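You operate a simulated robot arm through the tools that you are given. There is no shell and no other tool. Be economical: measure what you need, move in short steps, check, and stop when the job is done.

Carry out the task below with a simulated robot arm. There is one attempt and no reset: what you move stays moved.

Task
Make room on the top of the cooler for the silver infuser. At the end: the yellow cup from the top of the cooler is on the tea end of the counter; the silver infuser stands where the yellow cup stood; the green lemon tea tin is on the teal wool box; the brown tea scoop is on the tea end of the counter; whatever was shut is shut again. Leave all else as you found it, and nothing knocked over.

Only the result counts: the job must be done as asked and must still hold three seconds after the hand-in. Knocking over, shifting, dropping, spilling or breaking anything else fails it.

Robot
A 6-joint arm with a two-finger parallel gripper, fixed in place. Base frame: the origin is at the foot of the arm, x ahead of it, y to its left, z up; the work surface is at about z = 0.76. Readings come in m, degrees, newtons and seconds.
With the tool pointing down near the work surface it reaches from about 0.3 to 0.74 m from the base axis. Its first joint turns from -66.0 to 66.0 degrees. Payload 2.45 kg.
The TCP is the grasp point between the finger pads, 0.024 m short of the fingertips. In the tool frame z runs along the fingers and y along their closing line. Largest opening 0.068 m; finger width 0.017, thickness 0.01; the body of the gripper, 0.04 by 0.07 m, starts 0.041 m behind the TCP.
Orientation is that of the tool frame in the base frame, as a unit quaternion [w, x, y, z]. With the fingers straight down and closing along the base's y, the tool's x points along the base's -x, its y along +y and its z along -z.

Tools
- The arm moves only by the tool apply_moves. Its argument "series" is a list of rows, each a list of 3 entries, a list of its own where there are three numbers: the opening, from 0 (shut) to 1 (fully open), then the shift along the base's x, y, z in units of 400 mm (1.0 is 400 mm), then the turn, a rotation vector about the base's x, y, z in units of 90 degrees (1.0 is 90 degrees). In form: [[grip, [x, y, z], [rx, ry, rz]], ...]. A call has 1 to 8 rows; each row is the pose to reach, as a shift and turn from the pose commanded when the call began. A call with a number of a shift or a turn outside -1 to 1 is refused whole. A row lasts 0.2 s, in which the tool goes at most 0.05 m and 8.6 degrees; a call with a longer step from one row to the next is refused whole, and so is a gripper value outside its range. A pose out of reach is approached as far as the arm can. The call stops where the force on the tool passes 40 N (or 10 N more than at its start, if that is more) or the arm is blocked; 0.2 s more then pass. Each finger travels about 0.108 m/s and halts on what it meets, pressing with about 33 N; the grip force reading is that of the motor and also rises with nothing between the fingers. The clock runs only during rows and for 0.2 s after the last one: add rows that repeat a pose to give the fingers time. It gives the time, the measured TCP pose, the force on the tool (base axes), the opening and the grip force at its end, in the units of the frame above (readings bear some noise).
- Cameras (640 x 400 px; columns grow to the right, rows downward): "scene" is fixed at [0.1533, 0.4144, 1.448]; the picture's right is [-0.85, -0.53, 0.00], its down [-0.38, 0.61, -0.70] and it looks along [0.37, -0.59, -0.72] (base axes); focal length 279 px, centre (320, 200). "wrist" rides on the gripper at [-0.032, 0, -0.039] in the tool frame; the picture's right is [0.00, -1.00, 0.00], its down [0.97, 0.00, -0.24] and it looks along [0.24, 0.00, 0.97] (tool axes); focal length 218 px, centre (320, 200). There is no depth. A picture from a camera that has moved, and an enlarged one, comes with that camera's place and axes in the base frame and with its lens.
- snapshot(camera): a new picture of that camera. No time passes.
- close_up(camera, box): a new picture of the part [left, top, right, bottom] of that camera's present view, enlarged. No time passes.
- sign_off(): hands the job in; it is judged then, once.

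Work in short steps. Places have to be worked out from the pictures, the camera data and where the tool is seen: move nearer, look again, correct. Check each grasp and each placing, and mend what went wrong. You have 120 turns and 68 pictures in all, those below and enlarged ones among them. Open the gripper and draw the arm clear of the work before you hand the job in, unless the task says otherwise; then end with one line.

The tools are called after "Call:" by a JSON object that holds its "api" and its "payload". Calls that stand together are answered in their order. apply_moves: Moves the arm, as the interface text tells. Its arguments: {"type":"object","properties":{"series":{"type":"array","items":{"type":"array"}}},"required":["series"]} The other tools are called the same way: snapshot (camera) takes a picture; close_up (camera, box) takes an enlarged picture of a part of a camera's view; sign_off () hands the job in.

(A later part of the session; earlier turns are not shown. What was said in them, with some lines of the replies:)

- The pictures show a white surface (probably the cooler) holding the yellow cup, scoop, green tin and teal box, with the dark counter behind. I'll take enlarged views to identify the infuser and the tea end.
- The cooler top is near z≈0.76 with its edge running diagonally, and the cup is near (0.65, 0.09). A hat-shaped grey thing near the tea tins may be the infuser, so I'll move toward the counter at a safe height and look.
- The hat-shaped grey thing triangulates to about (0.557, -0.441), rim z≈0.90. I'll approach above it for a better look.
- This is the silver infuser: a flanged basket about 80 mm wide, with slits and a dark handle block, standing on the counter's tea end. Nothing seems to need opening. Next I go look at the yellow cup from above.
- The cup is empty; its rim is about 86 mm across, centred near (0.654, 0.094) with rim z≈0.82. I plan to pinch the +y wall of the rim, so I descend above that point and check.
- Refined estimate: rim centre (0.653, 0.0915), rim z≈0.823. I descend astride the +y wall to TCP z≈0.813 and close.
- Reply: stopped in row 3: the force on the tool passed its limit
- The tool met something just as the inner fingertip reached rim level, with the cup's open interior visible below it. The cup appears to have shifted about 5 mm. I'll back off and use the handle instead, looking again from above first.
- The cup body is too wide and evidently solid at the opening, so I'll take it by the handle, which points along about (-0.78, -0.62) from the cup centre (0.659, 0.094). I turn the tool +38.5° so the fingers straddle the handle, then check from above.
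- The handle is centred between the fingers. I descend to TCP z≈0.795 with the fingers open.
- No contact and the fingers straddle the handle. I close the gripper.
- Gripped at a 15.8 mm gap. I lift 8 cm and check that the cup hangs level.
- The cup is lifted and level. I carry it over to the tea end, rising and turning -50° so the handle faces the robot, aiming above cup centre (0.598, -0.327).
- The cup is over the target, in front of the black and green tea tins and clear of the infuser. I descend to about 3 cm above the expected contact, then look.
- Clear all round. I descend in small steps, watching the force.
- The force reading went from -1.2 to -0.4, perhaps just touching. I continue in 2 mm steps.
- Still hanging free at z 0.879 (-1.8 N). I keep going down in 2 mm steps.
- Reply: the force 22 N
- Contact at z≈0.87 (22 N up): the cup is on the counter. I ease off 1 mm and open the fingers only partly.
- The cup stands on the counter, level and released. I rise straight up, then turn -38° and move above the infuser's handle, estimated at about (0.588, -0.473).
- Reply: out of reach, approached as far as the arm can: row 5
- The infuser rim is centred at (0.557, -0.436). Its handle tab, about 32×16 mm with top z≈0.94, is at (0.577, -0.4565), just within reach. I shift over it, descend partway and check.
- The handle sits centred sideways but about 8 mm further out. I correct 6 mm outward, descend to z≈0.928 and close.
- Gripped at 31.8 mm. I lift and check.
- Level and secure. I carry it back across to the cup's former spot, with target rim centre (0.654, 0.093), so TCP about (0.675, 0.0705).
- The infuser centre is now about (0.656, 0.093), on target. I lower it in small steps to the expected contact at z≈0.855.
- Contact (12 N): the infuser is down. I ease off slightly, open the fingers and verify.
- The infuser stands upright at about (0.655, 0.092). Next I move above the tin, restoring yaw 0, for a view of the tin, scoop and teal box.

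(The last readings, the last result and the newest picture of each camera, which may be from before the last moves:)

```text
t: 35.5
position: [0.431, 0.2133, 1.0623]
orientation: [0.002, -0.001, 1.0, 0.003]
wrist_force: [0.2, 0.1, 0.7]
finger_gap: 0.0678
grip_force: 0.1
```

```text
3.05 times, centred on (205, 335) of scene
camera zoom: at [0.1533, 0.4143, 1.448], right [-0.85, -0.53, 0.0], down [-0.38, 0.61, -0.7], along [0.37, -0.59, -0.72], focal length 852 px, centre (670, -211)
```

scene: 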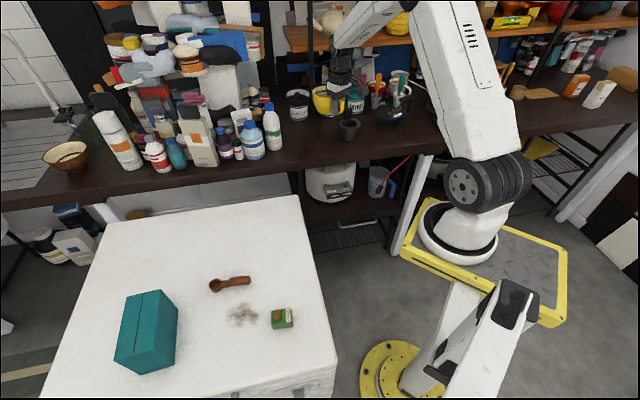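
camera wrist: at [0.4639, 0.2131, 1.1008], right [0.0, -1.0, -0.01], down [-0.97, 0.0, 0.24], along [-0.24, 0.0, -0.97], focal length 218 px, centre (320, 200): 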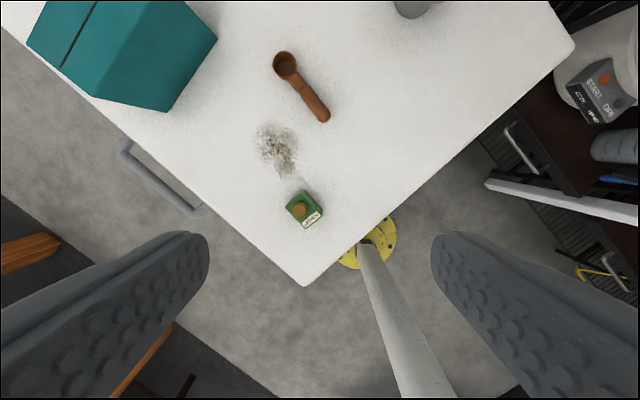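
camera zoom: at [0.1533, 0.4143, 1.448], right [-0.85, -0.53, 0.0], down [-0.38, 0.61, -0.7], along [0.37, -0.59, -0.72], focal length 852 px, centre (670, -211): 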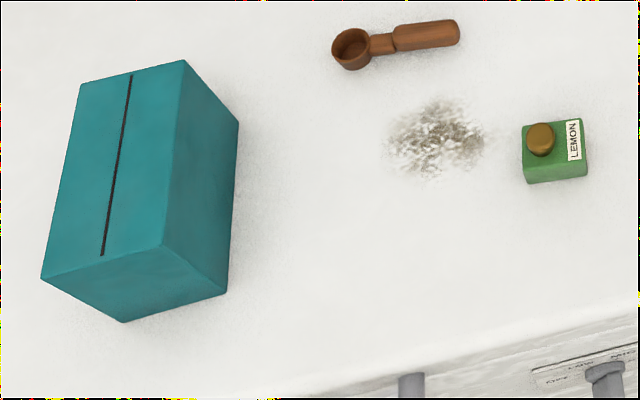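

The tin's top is near (0.369, 0.237), z≈0.785, about 31×42 mm; gripping its 31 mm side needs yaw +41°. The teal box top is z≈0.869, centred (0.58, 0.426), so reachable. I go above the tin.

Call:
{"api": "apply_moves", "payload": {"series": [[1, [-0.03, 0.01, -0.06], [0, 0, 0.076]], [1, [-0.06, 0.02, -0.14], [0, 0, 0.152]], [1, [-0.09, 0.03, -0.22], [0, 0, 0.228]], [1, [-0.12, 0.04, -0.3], [0, 0, 0.304]], [1, [-0.15, 0.05, -0.38], [0, 0, 0.38]], [1, [-0.155, 0.059, -0.43], [0, 0, 0.455]]]}}

Call:
{"api": "snapshot", "payload": {"camera": "wrist"}}

```text
t: 36.9
position: [0.3714, 0.24, 0.89]
orientation: [0.001, -0.351, 0.936, 0.003]
wrist_force: [0.1, -0.3, 0.0]
finger_gap: 0.0679
grip_force: 0.1
```

```text
26 pictures are left
camera wrist: at [0.3965, 0.2602, 0.9276], right [0.66, -0.75, -0.01], down [-0.73, -0.64, 0.24], along [-0.18, -0.15, -0.97], focal length 218 px, centre (320, 200)
```

wrist: 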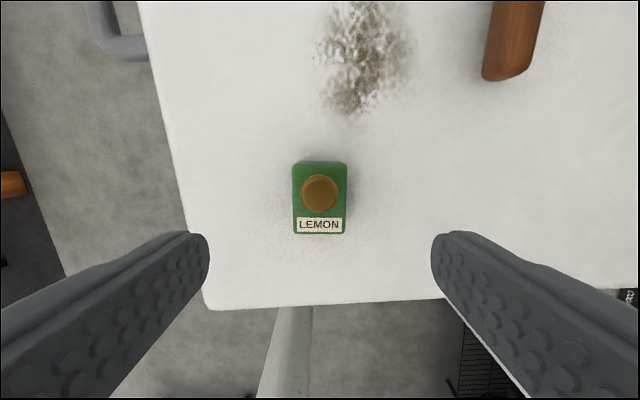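

The tin is aligned and centred between the fingers. I descend to z≈0.79 and close.

Call:
{"api": "apply_moves", "payload": {"series": [[1, [-0.006, -0.005, -0.1], [0, 0, 0]], [1, [-0.006, -0.005, -0.19], [0, 0, 0]], [1, [-0.006, -0.005, -0.25], [0, 0, 0]], [0.6, [-0.006, -0.005, -0.25], [0, 0, 0]], [0.3, [-0.006, -0.005, -0.25], [0, 0, 0]], [0, [-0.006, -0.005, -0.25], [0, 0, 0]], [0, [-0.006, -0.005, -0.25], [0, 0, 0]]]}}

```text
t: 38.5
position: [0.3694, 0.2382, 0.7877]
orientation: [0.0, -0.349, 0.937, 0.003]
wrist_force: [-0.2, 0.1, -0.5]
finger_gap: 0.0353
grip_force: 32.9
```

Gripped at 35 mm. I lift straight up, then carry it toward the teal box.

Call:
{"api": "apply_moves", "payload": {"series": [[0, [0, 0, 0.05], [0, 0, 0]], [0, [0, 0, 0.17], [0, 0, 0]], [0, [0, 0, 0.29], [0, 0, 0]], [0, [0.06, 0.055, 0.38], [0, 0, 0]], [0, [0.145, 0.13, 0.4], [0, 0, 0]], [0, [0.23, 0.205, 0.4], [0, 0, 0]], [0, [0.315, 0.28, 0.4], [0, 0, 0]]]}}

Call:
{"api": "apply_moves", "payload": {"series": [[0, [0.085, 0.075, 0], [0, 0, 0.02]], [0, [0.17, 0.15, 0], [0, 0, 0.05]], [0, [0.2, 0.18, 0], [0, 0, 0.08]]]}}

Call:
{"api": "snapshot", "payload": {"camera": "wrist"}}

Call:
{"api": "close_up", "payload": {"camera": "scene", "box": [80, 230, 240, 390]}}

```text
t: 40.1
position: [0.4974, 0.3493, 0.9505]
orientation: [0.0, -0.35, 0.937, 0.003]
wrist_force: [0.7, -0.2, -0.7]
finger_gap: 0.035
grip_force: 33.0
```

```text
t: 40.9
position: [0.5766, 0.4239, 0.9515]
orientation: [0.0, -0.408, 0.913, 0.003]
wrist_force: [0.6, -0.1, -0.3]
finger_gap: 0.0354
grip_force: 33.1
```

```text
25 pictures are left
camera wrist: at [0.5985, 0.4465, 0.9906], right [0.75, -0.67, -0.01], down [-0.65, -0.72, 0.24], along [-0.16, -0.17, -0.97], focal length 218 px, centre (320, 200)
```

wrist: 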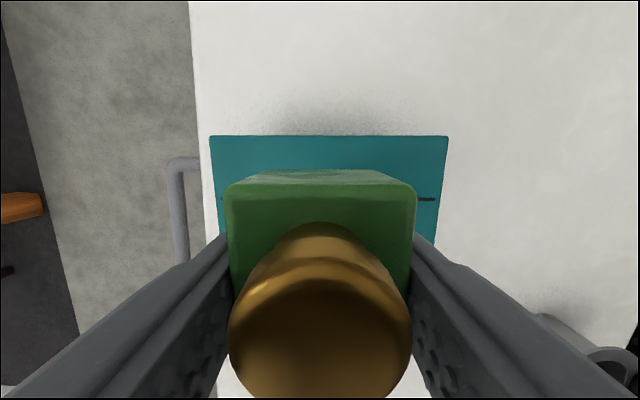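

```text
2.50 times, centred on (160, 310) of scene
camera zoom: at [0.1533, 0.4144, 1.448], right [-0.85, -0.53, 0.0], down [-0.38, 0.61, -0.7], along [0.37, -0.59, -0.72], focal length 699 px, centre (720, -75)
```

zoom: 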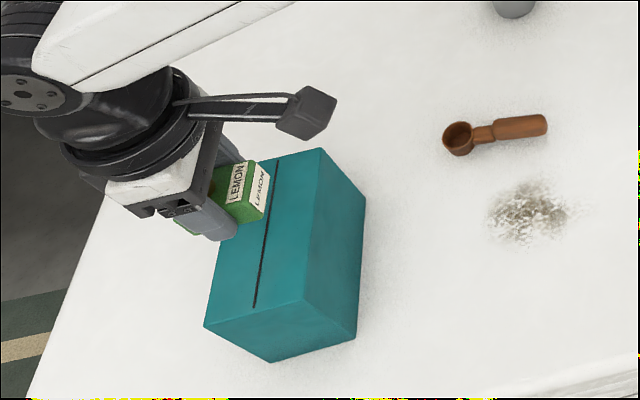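

The tin is centred over the box's seam. I lower it to just above the expected contact (z≈0.895), then in small steps.

Call:
{"api": "apply_moves", "payload": {"series": [[0, [0, 0, -0.06], [0, 0, 0]], [0, [0, 0, -0.1], [0, 0, 0]], [0, [0, 0, -0.12], [0, 0, 0]], [0, [0, 0, -0.125], [0, 0, 0]], [0, [0, 0, -0.13], [0, 0, 0]]]}}

Call:
{"api": "close_up", "payload": {"camera": "scene", "box": [100, 250, 196, 370]}}

```text
t: 42.1
position: [0.5756, 0.4192, 0.8986]
orientation: [0.0, -0.408, 0.913, 0.004]
wrist_force: [0.5, 0.0, -0.2]
finger_gap: 0.0351
grip_force: 33.1
```

```text
3.33 times, centred on (148, 310) of scene
camera zoom: at [0.1533, 0.4144, 1.448], right [-0.85, -0.53, 0.0], down [-0.38, 0.61, -0.7], along [0.37, -0.59, -0.72], focal length 931 px, centre (893, -167)
```

zoom: 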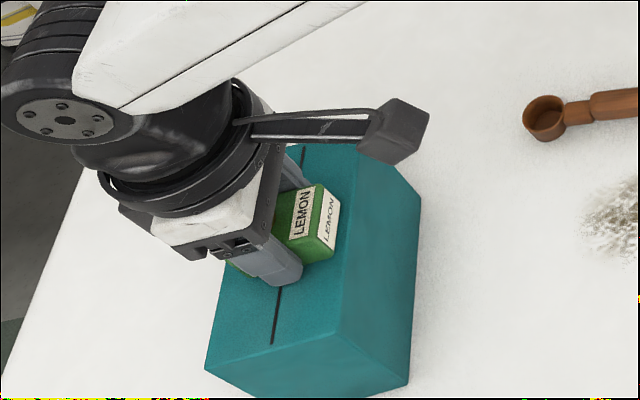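

Call:
{"api": "apply_moves", "payload": {"series": [[0, [0, 0, -0.005], [0, 0, 0]], [0, [0, 0, -0.01], [0, 0, 0]], [0, [0, 0, -0.014], [0, 0, 0]]]}}

```text
t: 42.9
position: [0.5773, 0.4218, 0.8948]
orientation: [0.004, -0.407, 0.913, 0.003]
wrist_force: [0.4, -2.6, 24.3]
finger_gap: 0.0357
grip_force: 32.8
```

Contact (24 N up) at z≈0.895, as predicted. I ease off 1 mm, open fully and rise.

Call:
{"api": "apply_moves", "payload": {"series": [[0, [0, 0, 0.003], [0, 0, 0]], [0.65, [0, 0, 0.003], [0, 0, 0]], [0.8, [0, 0, 0.003], [0, 0, 0]], [1, [0, 0, 0.003], [0, 0, 0]], [1, [0, 0, 0.06], [0, 0, 0]], [1, [-0.02, -0.02, 0.16], [0, 0, 0]], [1, [-0.08, -0.08, 0.26], [0, 0, 0]]]}}

Call:
{"api": "snapshot", "payload": {"camera": "wrist"}}

Call:
{"api": "close_up", "payload": {"camera": "scene", "box": [80, 250, 320, 400]}}

```text
refused: row 7 steps farther than a row can; nothing moved
```

```text
22 pictures are left
camera wrist: at [0.5984, 0.4446, 0.9339], right [0.74, -0.67, 0.0], down [-0.65, -0.73, 0.23], along [-0.16, -0.17, -0.97], focal length 218 px, centre (320, 200)
```

wrist: 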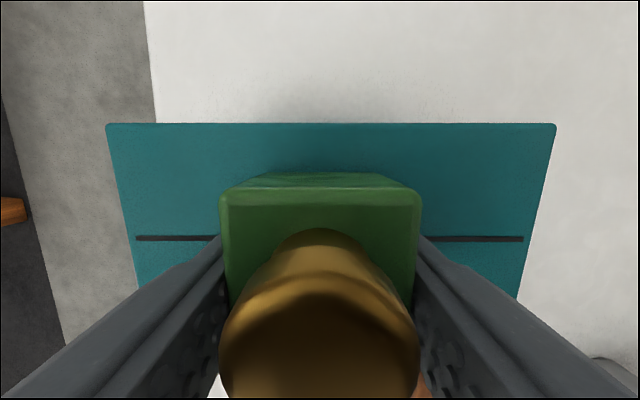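

```text
2.67 times, centred on (200, 325) of scene
camera zoom: at [0.1529, 0.414, 1.4482], right [-0.85, -0.53, 0.0], down [-0.38, 0.61, -0.7], along [0.37, -0.59, -0.72], focal length 745 px, centre (640, -133)
```

zoom: 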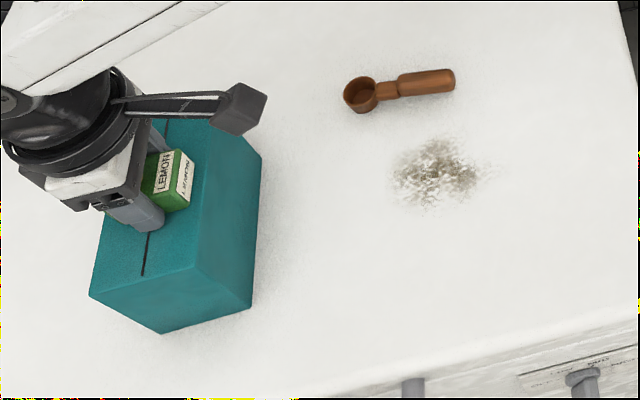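

That call was refused because of one long step. I repeat it with shorter steps.

Call:
{"api": "apply_moves", "payload": {"series": [[0, [0, 0, 0.003], [0, 0, 0]], [0.65, [0, 0, 0.003], [0, 0, 0]], [0.8, [0, 0, 0.003], [0, 0, 0]], [1, [0, 0, 0.003], [0, 0, 0]], [1, [0, 0, 0.06], [0, 0, 0]], [1, [0, 0, 0.16], [0, 0, 0]], [1, [-0.02, -0.02, 0.26], [0, 0, 0]], [1, [-0.09, -0.09, 0.3], [0, 0, 0]]]}}

Call:
{"api": "snapshot", "payload": {"camera": "wrist"}}

Call:
{"api": "close_up", "payload": {"camera": "scene", "box": [80, 250, 320, 400]}}

```text
t: 44.7
position: [0.5403, 0.3836, 1.0118]
orientation: [0.0, -0.407, 0.913, 0.003]
wrist_force: [-0.7, -1.0, -0.3]
finger_gap: 0.0679
grip_force: 0.2
```

```text
20 pictures are left
camera wrist: at [0.5627, 0.4071, 1.0511], right [0.74, -0.67, -0.01], down [-0.65, -0.72, 0.24], along [-0.16, -0.17, -0.97], focal length 218 px, centre (320, 200)
```

wrist: 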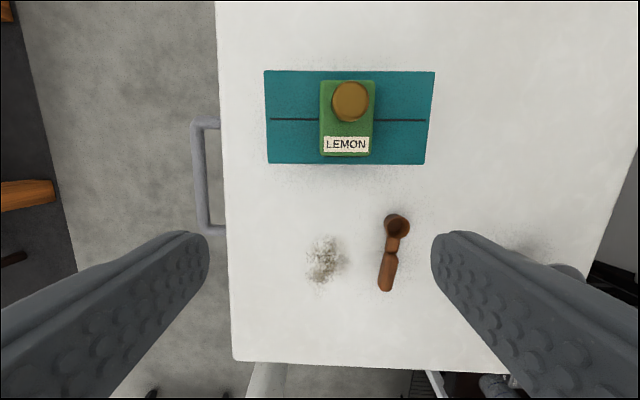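

```text
2.67 times, centred on (200, 325) of scene
camera zoom: at [0.1533, 0.4144, 1.448], right [-0.85, -0.53, 0.0], down [-0.38, 0.61, -0.7], along [0.37, -0.59, -0.72], focal length 745 px, centre (640, -133)
```

zoom: 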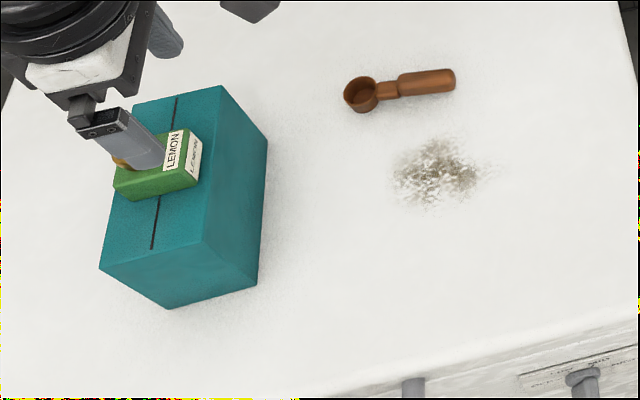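

The tin sits upright on the box, but comparing pictures the teal box slid about 2 cm along its length, from near corner (0.508, 0.443) to (0.520, 0.429). It must have been dragged by a fingertip on release. I'll nudge it back by pushing its far end face with closed fingers, so first I go above that spot.

Call:
{"api": "apply_moves", "payload": {"series": [[1, [0.09, -0.03, 0], [0, 0, 0]], [0.5, [0.18, -0.06, 0], [0, 0, 0]], [0, [0.269, -0.0865, 0], [0, 0, 0]], [0, [0.269, -0.0865, -0.1], [0, 0, 0]], [0, [0.269, -0.0865, -0.2], [0, 0, 0]], [0, [0.269, -0.0865, -0.26], [0, 0, 0]]]}}

Call:
{"api": "snapshot", "payload": {"camera": "wrist"}}

Call:
{"api": "close_up", "payload": {"camera": "scene", "box": [100, 230, 228, 370]}}

```text
t: 46.1
position: [0.6452, 0.3491, 0.9061]
orientation: [0.001, -0.408, 0.913, 0.003]
wrist_force: [0.7, -0.5, -0.5]
finger_gap: 0.0001
grip_force: 23.8
```

```text
18 pictures are left
camera wrist: at [0.6683, 0.3732, 0.9458], right [0.75, -0.67, -0.01], down [-0.65, -0.72, 0.24], along [-0.16, -0.17, -0.97], focal length 218 px, centre (320, 200)
```

wrist: 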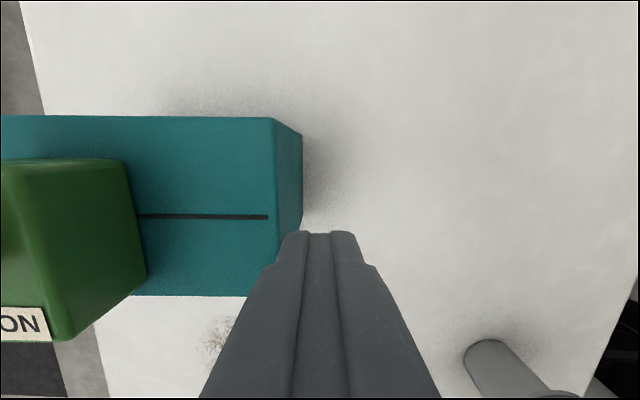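

```text
2.86 times, centred on (164, 300) of scene
camera zoom: at [0.1533, 0.4144, 1.448], right [-0.85, -0.53, 0.0], down [-0.38, 0.61, -0.7], along [0.37, -0.59, -0.72], focal length 798 px, centre (766, -86)
```

zoom: 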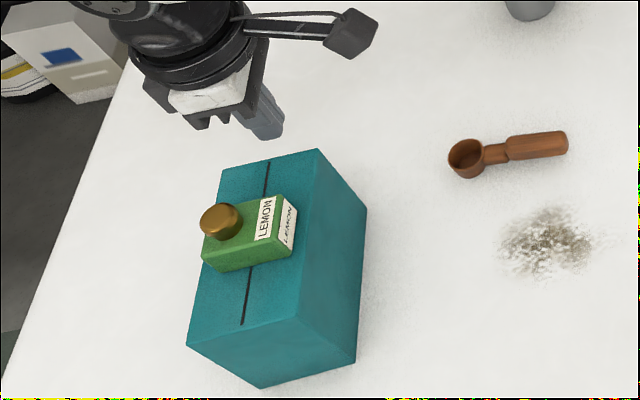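

The finger is about 6 mm clear of the end face and near the centreline. The scene comparison gives a slip of about 16 mm. I descend beside the box, then push slowly along its axis for about 19 mm and compare.

Call:
{"api": "apply_moves", "payload": {"series": [[0, [0, 0, -0.08], [0, 0, 0]], [0, [0, 0, -0.16], [0, 0, 0]], [0, [-0.012, 0.011, -0.16], [0, 0, 0]], [0, [-0.019, 0.017, -0.16], [0, 0, 0]], [0, [-0.026, 0.023, -0.16], [0, 0, 0]], [0, [-0.031, 0.0275, -0.16], [0, 0, 0]], [0, [-0.035, 0.031, -0.16], [0, 0, 0]]]}}

Call:
{"api": "close_up", "payload": {"camera": "scene", "box": [100, 230, 228, 370]}}

```text
t: 47.7
position: [0.6334, 0.3636, 0.8448]
orientation: [0.001, -0.409, 0.913, 0.003]
wrist_force: [0.7, -0.2, -0.9]
finger_gap: 0.0
grip_force: 23.6
```

```text
2.86 times, centred on (164, 300) of scene
camera zoom: at [0.1533, 0.4143, 1.448], right [-0.85, -0.53, 0.0], down [-0.38, 0.61, -0.7], along [0.37, -0.59, -0.72], focal length 798 px, centre (766, -86)
```

zoom: 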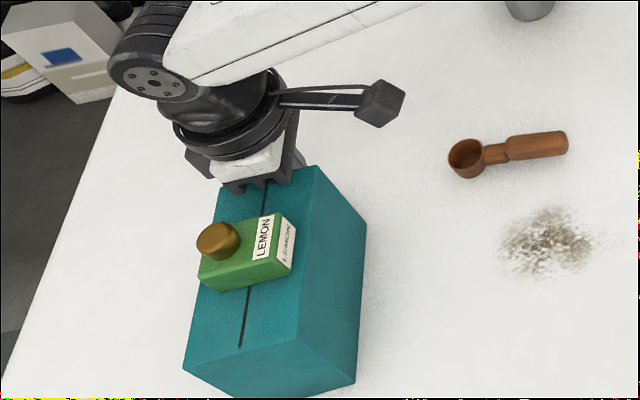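

Call:
{"api": "close_up", "payload": {"camera": "scene", "box": [100, 280, 310, 390]}}

```text
3.05 times, centred on (205, 335) of scene
camera zoom: at [0.1533, 0.4143, 1.448], right [-0.85, -0.53, 0.0], down [-0.38, 0.61, -0.7], along [0.37, -0.59, -0.72], focal length 852 px, centre (670, -211)
```

zoom: 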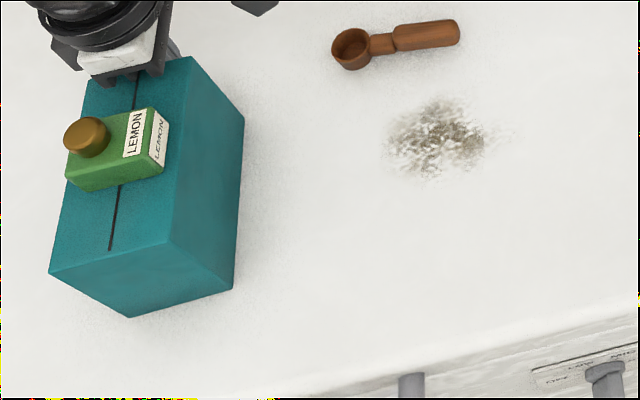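

The box is nearly back: about 3 mm remains along its axis and some 5 mm sideways. I push 3 mm more, back away and rise.

Call:
{"api": "apply_moves", "payload": {"series": [[0, [-0.0028, 0.0025, 0], [0, 0, 0]], [0, [-0.0056, 0.005, 0], [0, 0, 0]], [0, [0.01, -0.01, 0], [0, 0, 0]], [0, [0.025, -0.022, 0], [0, 0, 0]], [0, [0.025, -0.022, 0.1], [0, 0, 0]], [0, [0.02, -0.03, 0.2], [0, 0, 0]], [0, [0.0, -0.08, 0.3], [0, 0, 0]], [0.5, [-0.06, -0.16, 0.36], [0, 0, 0]]]}}

Call:
{"api": "close_up", "payload": {"camera": "scene", "box": [100, 280, 310, 390]}}

Call:
{"api": "snapshot", "payload": {"camera": "wrist"}}

```text
t: 49.5
position: [0.6101, 0.2931, 0.988]
orientation: [0.0, -0.407, 0.913, 0.003]
wrist_force: [0.3, 0.2, 0.3]
finger_gap: 0.0339
grip_force: 0.0
```

```text
3.05 times, centred on (205, 335) of scene
camera zoom: at [0.1533, 0.4144, 1.448], right [-0.85, -0.53, 0.0], down [-0.38, 0.61, -0.7], along [0.37, -0.59, -0.72], focal length 852 px, centre (670, -211)
```

zoom: 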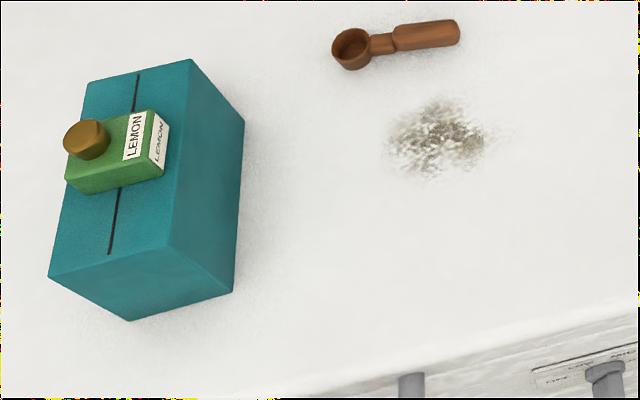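

```text
13 pictures are left
camera wrist: at [0.6313, 0.3162, 1.027], right [0.74, -0.67, -0.01], down [-0.65, -0.72, 0.24], along [-0.16, -0.17, -0.97], focal length 218 px, centre (320, 200)
```

wrist: 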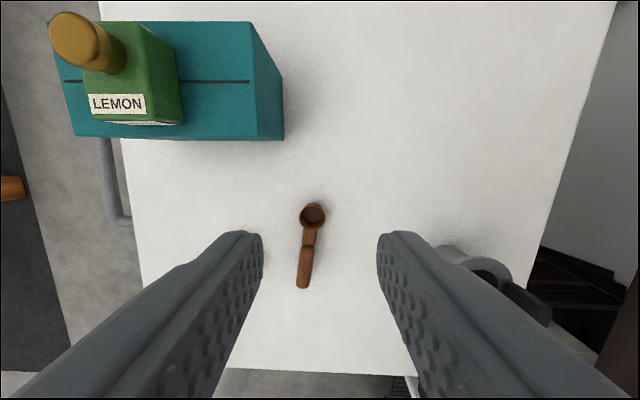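

The box is back within about 4 mm, with the tin on it. Now the scoop: its handle is around (0.526, 0.228), pointing at about 38°. I move above its thick part with yaw 38° and check.

Call:
{"api": "apply_moves", "payload": {"series": [[1, [-0.05, -0.04, -0.03], [0, 0, -0.03]], [1, [-0.11, -0.08, -0.1], [0, 0, -0.06]], [1, [-0.16, -0.12, -0.18], [0, 0, -0.09]], [1, [-0.21, -0.164, -0.27], [0, 0, -0.107]]]}}

Call:
{"api": "snapshot", "payload": {"camera": "wrist"}}

```text
t: 50.5
position: [0.5245, 0.2318, 0.8786]
orientation: [0.001, -0.33, 0.944, 0.003]
wrist_force: [-0.6, -0.7, 0.3]
finger_gap: 0.068
grip_force: 0.0
```

```text
12 pictures are left
camera wrist: at [0.5504, 0.2508, 0.9177], right [0.62, -0.78, -0.01], down [-0.76, -0.61, 0.24], along [-0.19, -0.14, -0.97], focal length 218 px, centre (320, 200)
```

wrist: 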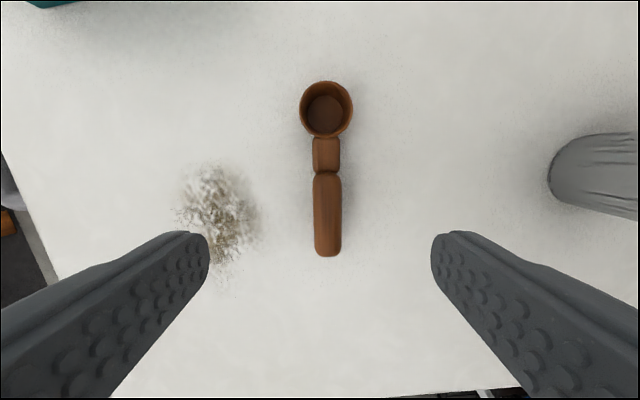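

The scoop is aligned, with the handle about 4.5 mm to the right. I correct, narrow the opening to avoid the spilled tea, descend to z≈0.79 and close.

Call:
{"api": "apply_moves", "payload": {"series": [[0.6, [0.007, -0.009, -0.08], [0, 0, 0]], [0.6, [0.007, -0.009, -0.16], [0, 0, 0]], [0.6, [0.007, -0.009, -0.217], [0, 0, 0]], [0.3, [0.007, -0.009, -0.217], [0, 0, 0]], [0, [0.007, -0.009, -0.217], [0, 0, 0]], [0, [0.007, -0.009, -0.217], [0, 0, 0]], [0, [0.007, -0.009, -0.217], [0, 0, 0]]]}}

```text
t: 52.1
position: [0.5263, 0.2287, 0.7937]
orientation: [0.0, -0.329, 0.944, 0.003]
wrist_force: [-1.1, 0.5, 0.8]
finger_gap: 0.0172
grip_force: 33.1
```

Gripped at 17 mm. I lift straight up and check.

Call:
{"api": "apply_moves", "payload": {"series": [[0, [0, 0, 0.03], [0, 0, 0]], [0, [0, 0, 0.13], [0, 0, 0]], [0, [0, 0, 0.25], [0, 0, 0]], [0, [0, 0, 0.37], [0, 0, 0]], [0, [0, 0, 0.49], [0, 0, 0]]]}}

Call:
{"api": "snapshot", "payload": {"camera": "scene"}}

```text
t: 53.3
position: [0.5255, 0.2285, 0.9872]
orientation: [-0.001, -0.33, 0.944, 0.002]
wrist_force: [0.0, 0.1, -0.6]
finger_gap: 0.0173
grip_force: 33.4
```

```text
11 pictures are left
```

scene: 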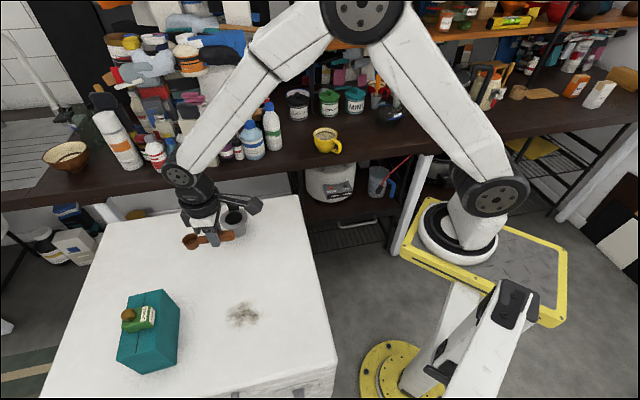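

The scoop is held well and everything else stands. I carry it to the infuser's vacated spot on the tea end, near (0.53, -0.44), turning to yaw 0 on the way.

Call:
{"api": "apply_moves", "payload": {"series": [[0, [0, -0.115, 0.03], [0, 0, -0.053]], [0, [0, -0.23, 0.06], [0, 0, -0.106]], [0, [0, -0.345, 0.09], [0, 0, -0.16]], [0, [0, -0.46, 0.1], [0, 0, -0.213]], [0, [0, -0.58, 0.1], [0, 0, -0.266]], [0, [0, -0.7, 0.1], [0, 0, -0.32]], [0, [0, -0.82, 0.1], [0, 0, -0.373]], [0, [0, -0.94, 0.1], [0, 0, -0.427]]]}}

Call:
{"api": "apply_moves", "payload": {"series": [[0, [0, -0.12, 0], [0, 0, 0]], [0, [0, -0.24, 0], [0, 0, 0]], [0, [0, -0.36, 0], [0, 0, 0]], [0, [0, -0.48, 0], [0, 0, 0]], [0, [0, -0.6, 0], [0, 0, 0]], [0, [0.01, -0.71, 0], [0, 0, 0]], [0, [0.01, -0.72, -0.1], [0, 0, 0]]]}}

Call:
{"api": "snapshot", "payload": {"camera": "wrist"}}

Call:
{"api": "close_up", "payload": {"camera": "scene", "box": [280, 70, 408, 150]}}

```text
t: 55.1
position: [0.5243, -0.1466, 1.0298]
orientation: [0.0, 0.0, 1.0, 0.003]
wrist_force: [0.5, -0.2, -0.7]
finger_gap: 0.0172
grip_force: 33.0
```

```text
t: 56.7
position: [0.5305, -0.4364, 0.9895]
orientation: [0.002, -0.001, 1.0, 0.002]
wrist_force: [-1.0, -1.1, -0.9]
finger_gap: 0.0169
grip_force: 33.1
```

```text
10 pictures are left
camera wrist: at [0.5629, -0.4359, 1.0273], right [0.0, -1.0, 0.0], down [-0.97, 0.0, 0.24], along [-0.24, 0.0, -0.97], focal length 218 px, centre (320, 200)
```

wrist: 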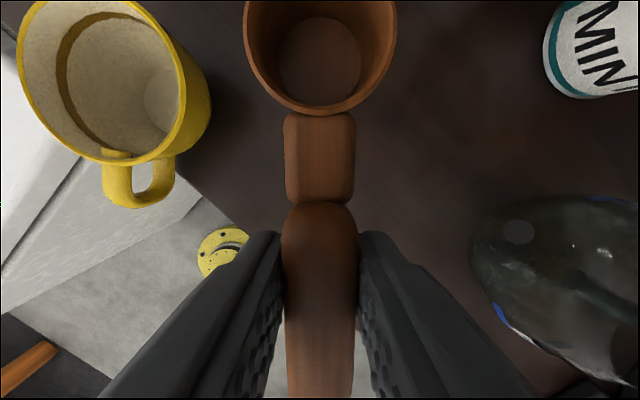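

```text
5.00 times, centred on (344, 110) of scene
camera zoom: at [0.1534, 0.4143, 1.448], right [-0.85, -0.53, 0.0], down [-0.38, 0.61, -0.7], along [0.37, -0.59, -0.72], focal length 1397 px, centre (200, 650)
```

zoom: 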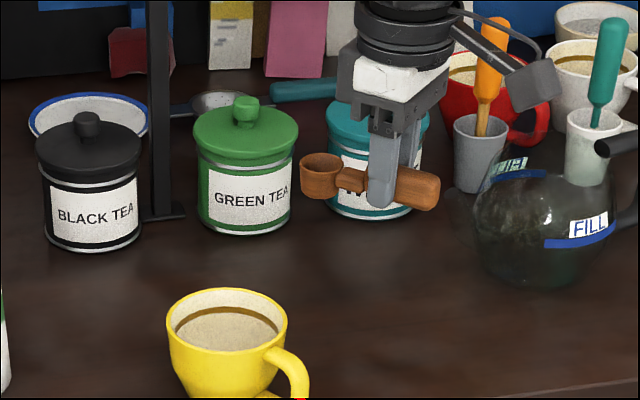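

The spot beneath is clear of the cup and teapot. I lower to about 1 cm above the expected contact (z≈0.870), then in small steps.

Call:
{"api": "apply_moves", "payload": {"series": [[0, [0, 0, -0.1], [0, 0, 0]], [0, [0, 0, -0.2], [0, 0, 0]], [0, [0, 0, -0.26], [0, 0, 0]], [0, [0, 0, -0.275], [0, 0, 0]], [0, [0, 0, -0.285], [0, 0, 0]], [0, [0, 0, -0.292], [0, 0, 0]]]}}

```text
t: 58.1
position: [0.5321, -0.4385, 0.8731]
orientation: [0.003, -0.001, 1.0, 0.001]
wrist_force: [-2.9, 0.6, 7.6]
finger_gap: 0.0171
grip_force: 32.9
```

Contact is starting (7.6 N). One more millimetre, then look.

Call:
{"api": "apply_moves", "payload": {"series": [[0, [0, 0, -0.003], [0, 0, 0]]]}}

Call:
{"api": "close_up", "payload": {"camera": "scene", "box": [310, 90, 406, 150]}}

```text
t: 58.5
position: [0.532, -0.4374, 0.8735]
orientation: [0.004, 0.0, 1.0, 0.001]
wrist_force: [-5.7, -0.8, 16.6]
finger_gap: 0.0173
grip_force: 33.2
```

```text
6.67 times, centred on (358, 120) of scene
camera zoom: at [0.1529, 0.4146, 1.448], right [-0.85, -0.53, 0.0], down [-0.38, 0.61, -0.7], along [0.37, -0.59, -0.72], focal length 1863 px, centre (67, 733)
```

zoom: 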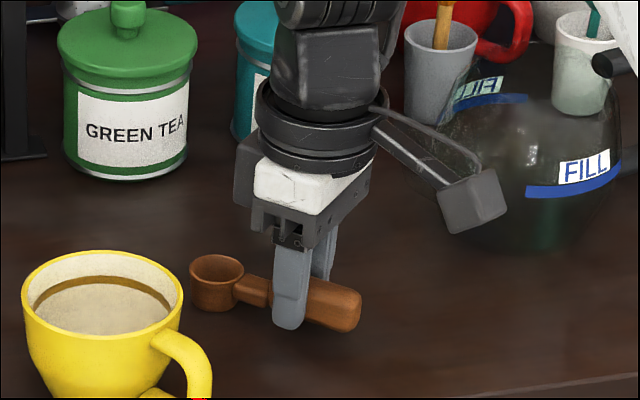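

The scoop is resting on the counter. I ease off, open partway and rise straight up.

Call:
{"api": "apply_moves", "payload": {"series": [[0, [0, 0, 0.001], [0, 0, 0]], [0.35, [0, 0, 0.001], [0, 0, 0]], [0.5, [0, 0, 0.001], [0, 0, 0]], [0.6, [0, 0, 0.05], [0, 0, 0]], [0.6, [0, 0, 0.15], [0, 0, 0]], [0.8, [0, 0, 0.27], [0, 0, 0]], [1, [0, 0, 0.39], [0, 0, 0]]]}}

Call:
{"api": "close_up", "payload": {"camera": "scene", "box": [280, 70, 408, 150]}}

Call:
{"api": "snapshot", "payload": {"camera": "wrist"}}

```text
t: 60.1
position: [0.531, -0.4323, 1.0276]
orientation: [0.001, -0.001, 1.0, 0.002]
wrist_force: [-0.6, 0.1, 0.5]
finger_gap: 0.0681
grip_force: 0.0
```

```text
5.00 times, centred on (344, 110) of scene
camera zoom: at [0.1533, 0.4144, 1.448], right [-0.85, -0.53, 0.0], down [-0.38, 0.61, -0.7], along [0.37, -0.59, -0.72], focal length 1397 px, centre (200, 650)
```

zoom: 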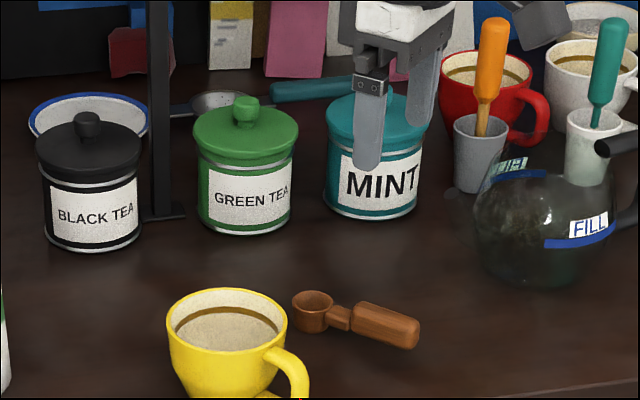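

```text
6 pictures are left
camera wrist: at [0.5637, -0.4342, 1.066], right [0.0, -1.0, -0.01], down [-0.97, 0.0, 0.24], along [-0.24, 0.01, -0.97], focal length 218 px, centre (320, 200)
```

wrist: 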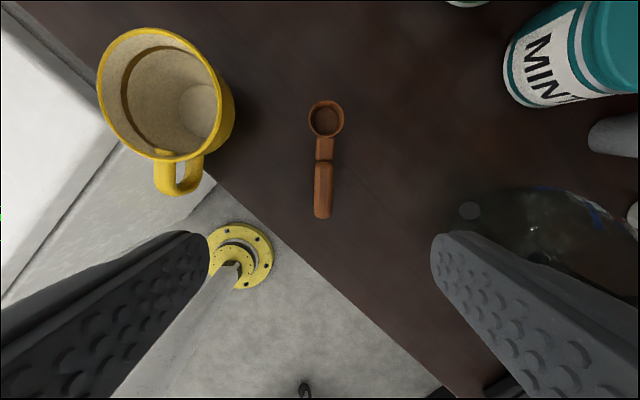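

The cup and scoop both rest on the tea end. I draw the arm clear and take a final look.

Call:
{"api": "apply_moves", "payload": {"series": [[1, [-0.04, 0.1, 0.05], [0, 0, 0]], [1, [-0.08, 0.2, 0.1], [0, 0, 0]], [1, [-0.12, 0.3, 0.15], [0, 0, 0]], [1, [-0.16, 0.4, 0.17], [0, 0, 0]], [1, [-0.2, 0.5, 0.17], [0, 0, 0]], [1, [-0.24, 0.6, 0.17], [0, 0, 0]], [1, [-0.26, 0.7, 0.17], [0, 0, 0]]]}}

Call:
{"api": "snapshot", "payload": {"camera": "scene"}}

Call:
{"api": "close_up", "payload": {"camera": "scene", "box": [100, 190, 340, 380]}}

```text
t: 61.7
position: [0.4257, -0.1555, 1.0935]
orientation: [0.001, -0.001, 1.0, 0.003]
wrist_force: [0.3, -0.3, 0.4]
finger_gap: 0.068
grip_force: 0.2
```

```text
5 pictures are left
```

scene: 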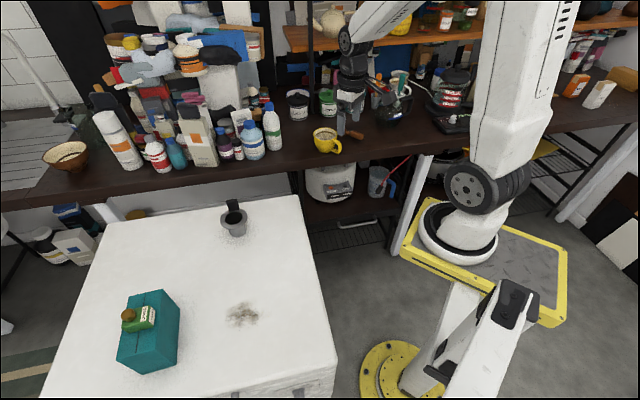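

```text
2.11 times, centred on (220, 285) of scene
camera zoom: at [0.1533, 0.4143, 1.448], right [-0.85, -0.53, 0.0], down [-0.38, 0.61, -0.7], along [0.37, -0.59, -0.72], focal length 588 px, centre (530, 21)
```

zoom: 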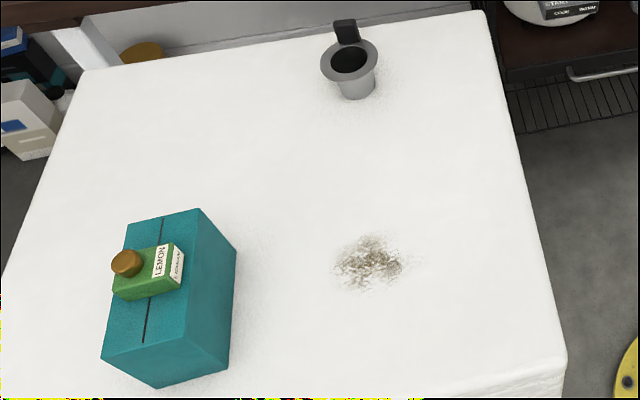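

All four items are in place and upright, and the arm is clear with the gripper open. I hand in.

Call:
{"api": "sign_off", "payload": {}}

```text
The job is handed in.
```

The job is handed in with all four items placed: yellow cup and brown scoop on the tea end, silver infuser where the cup stood, and green lemon tin on the teal wool box. The teal box slid about 2 cm when I released the tin; I pushed it back to within about 4 mm of where it was. Nothing was opened or knocked over.
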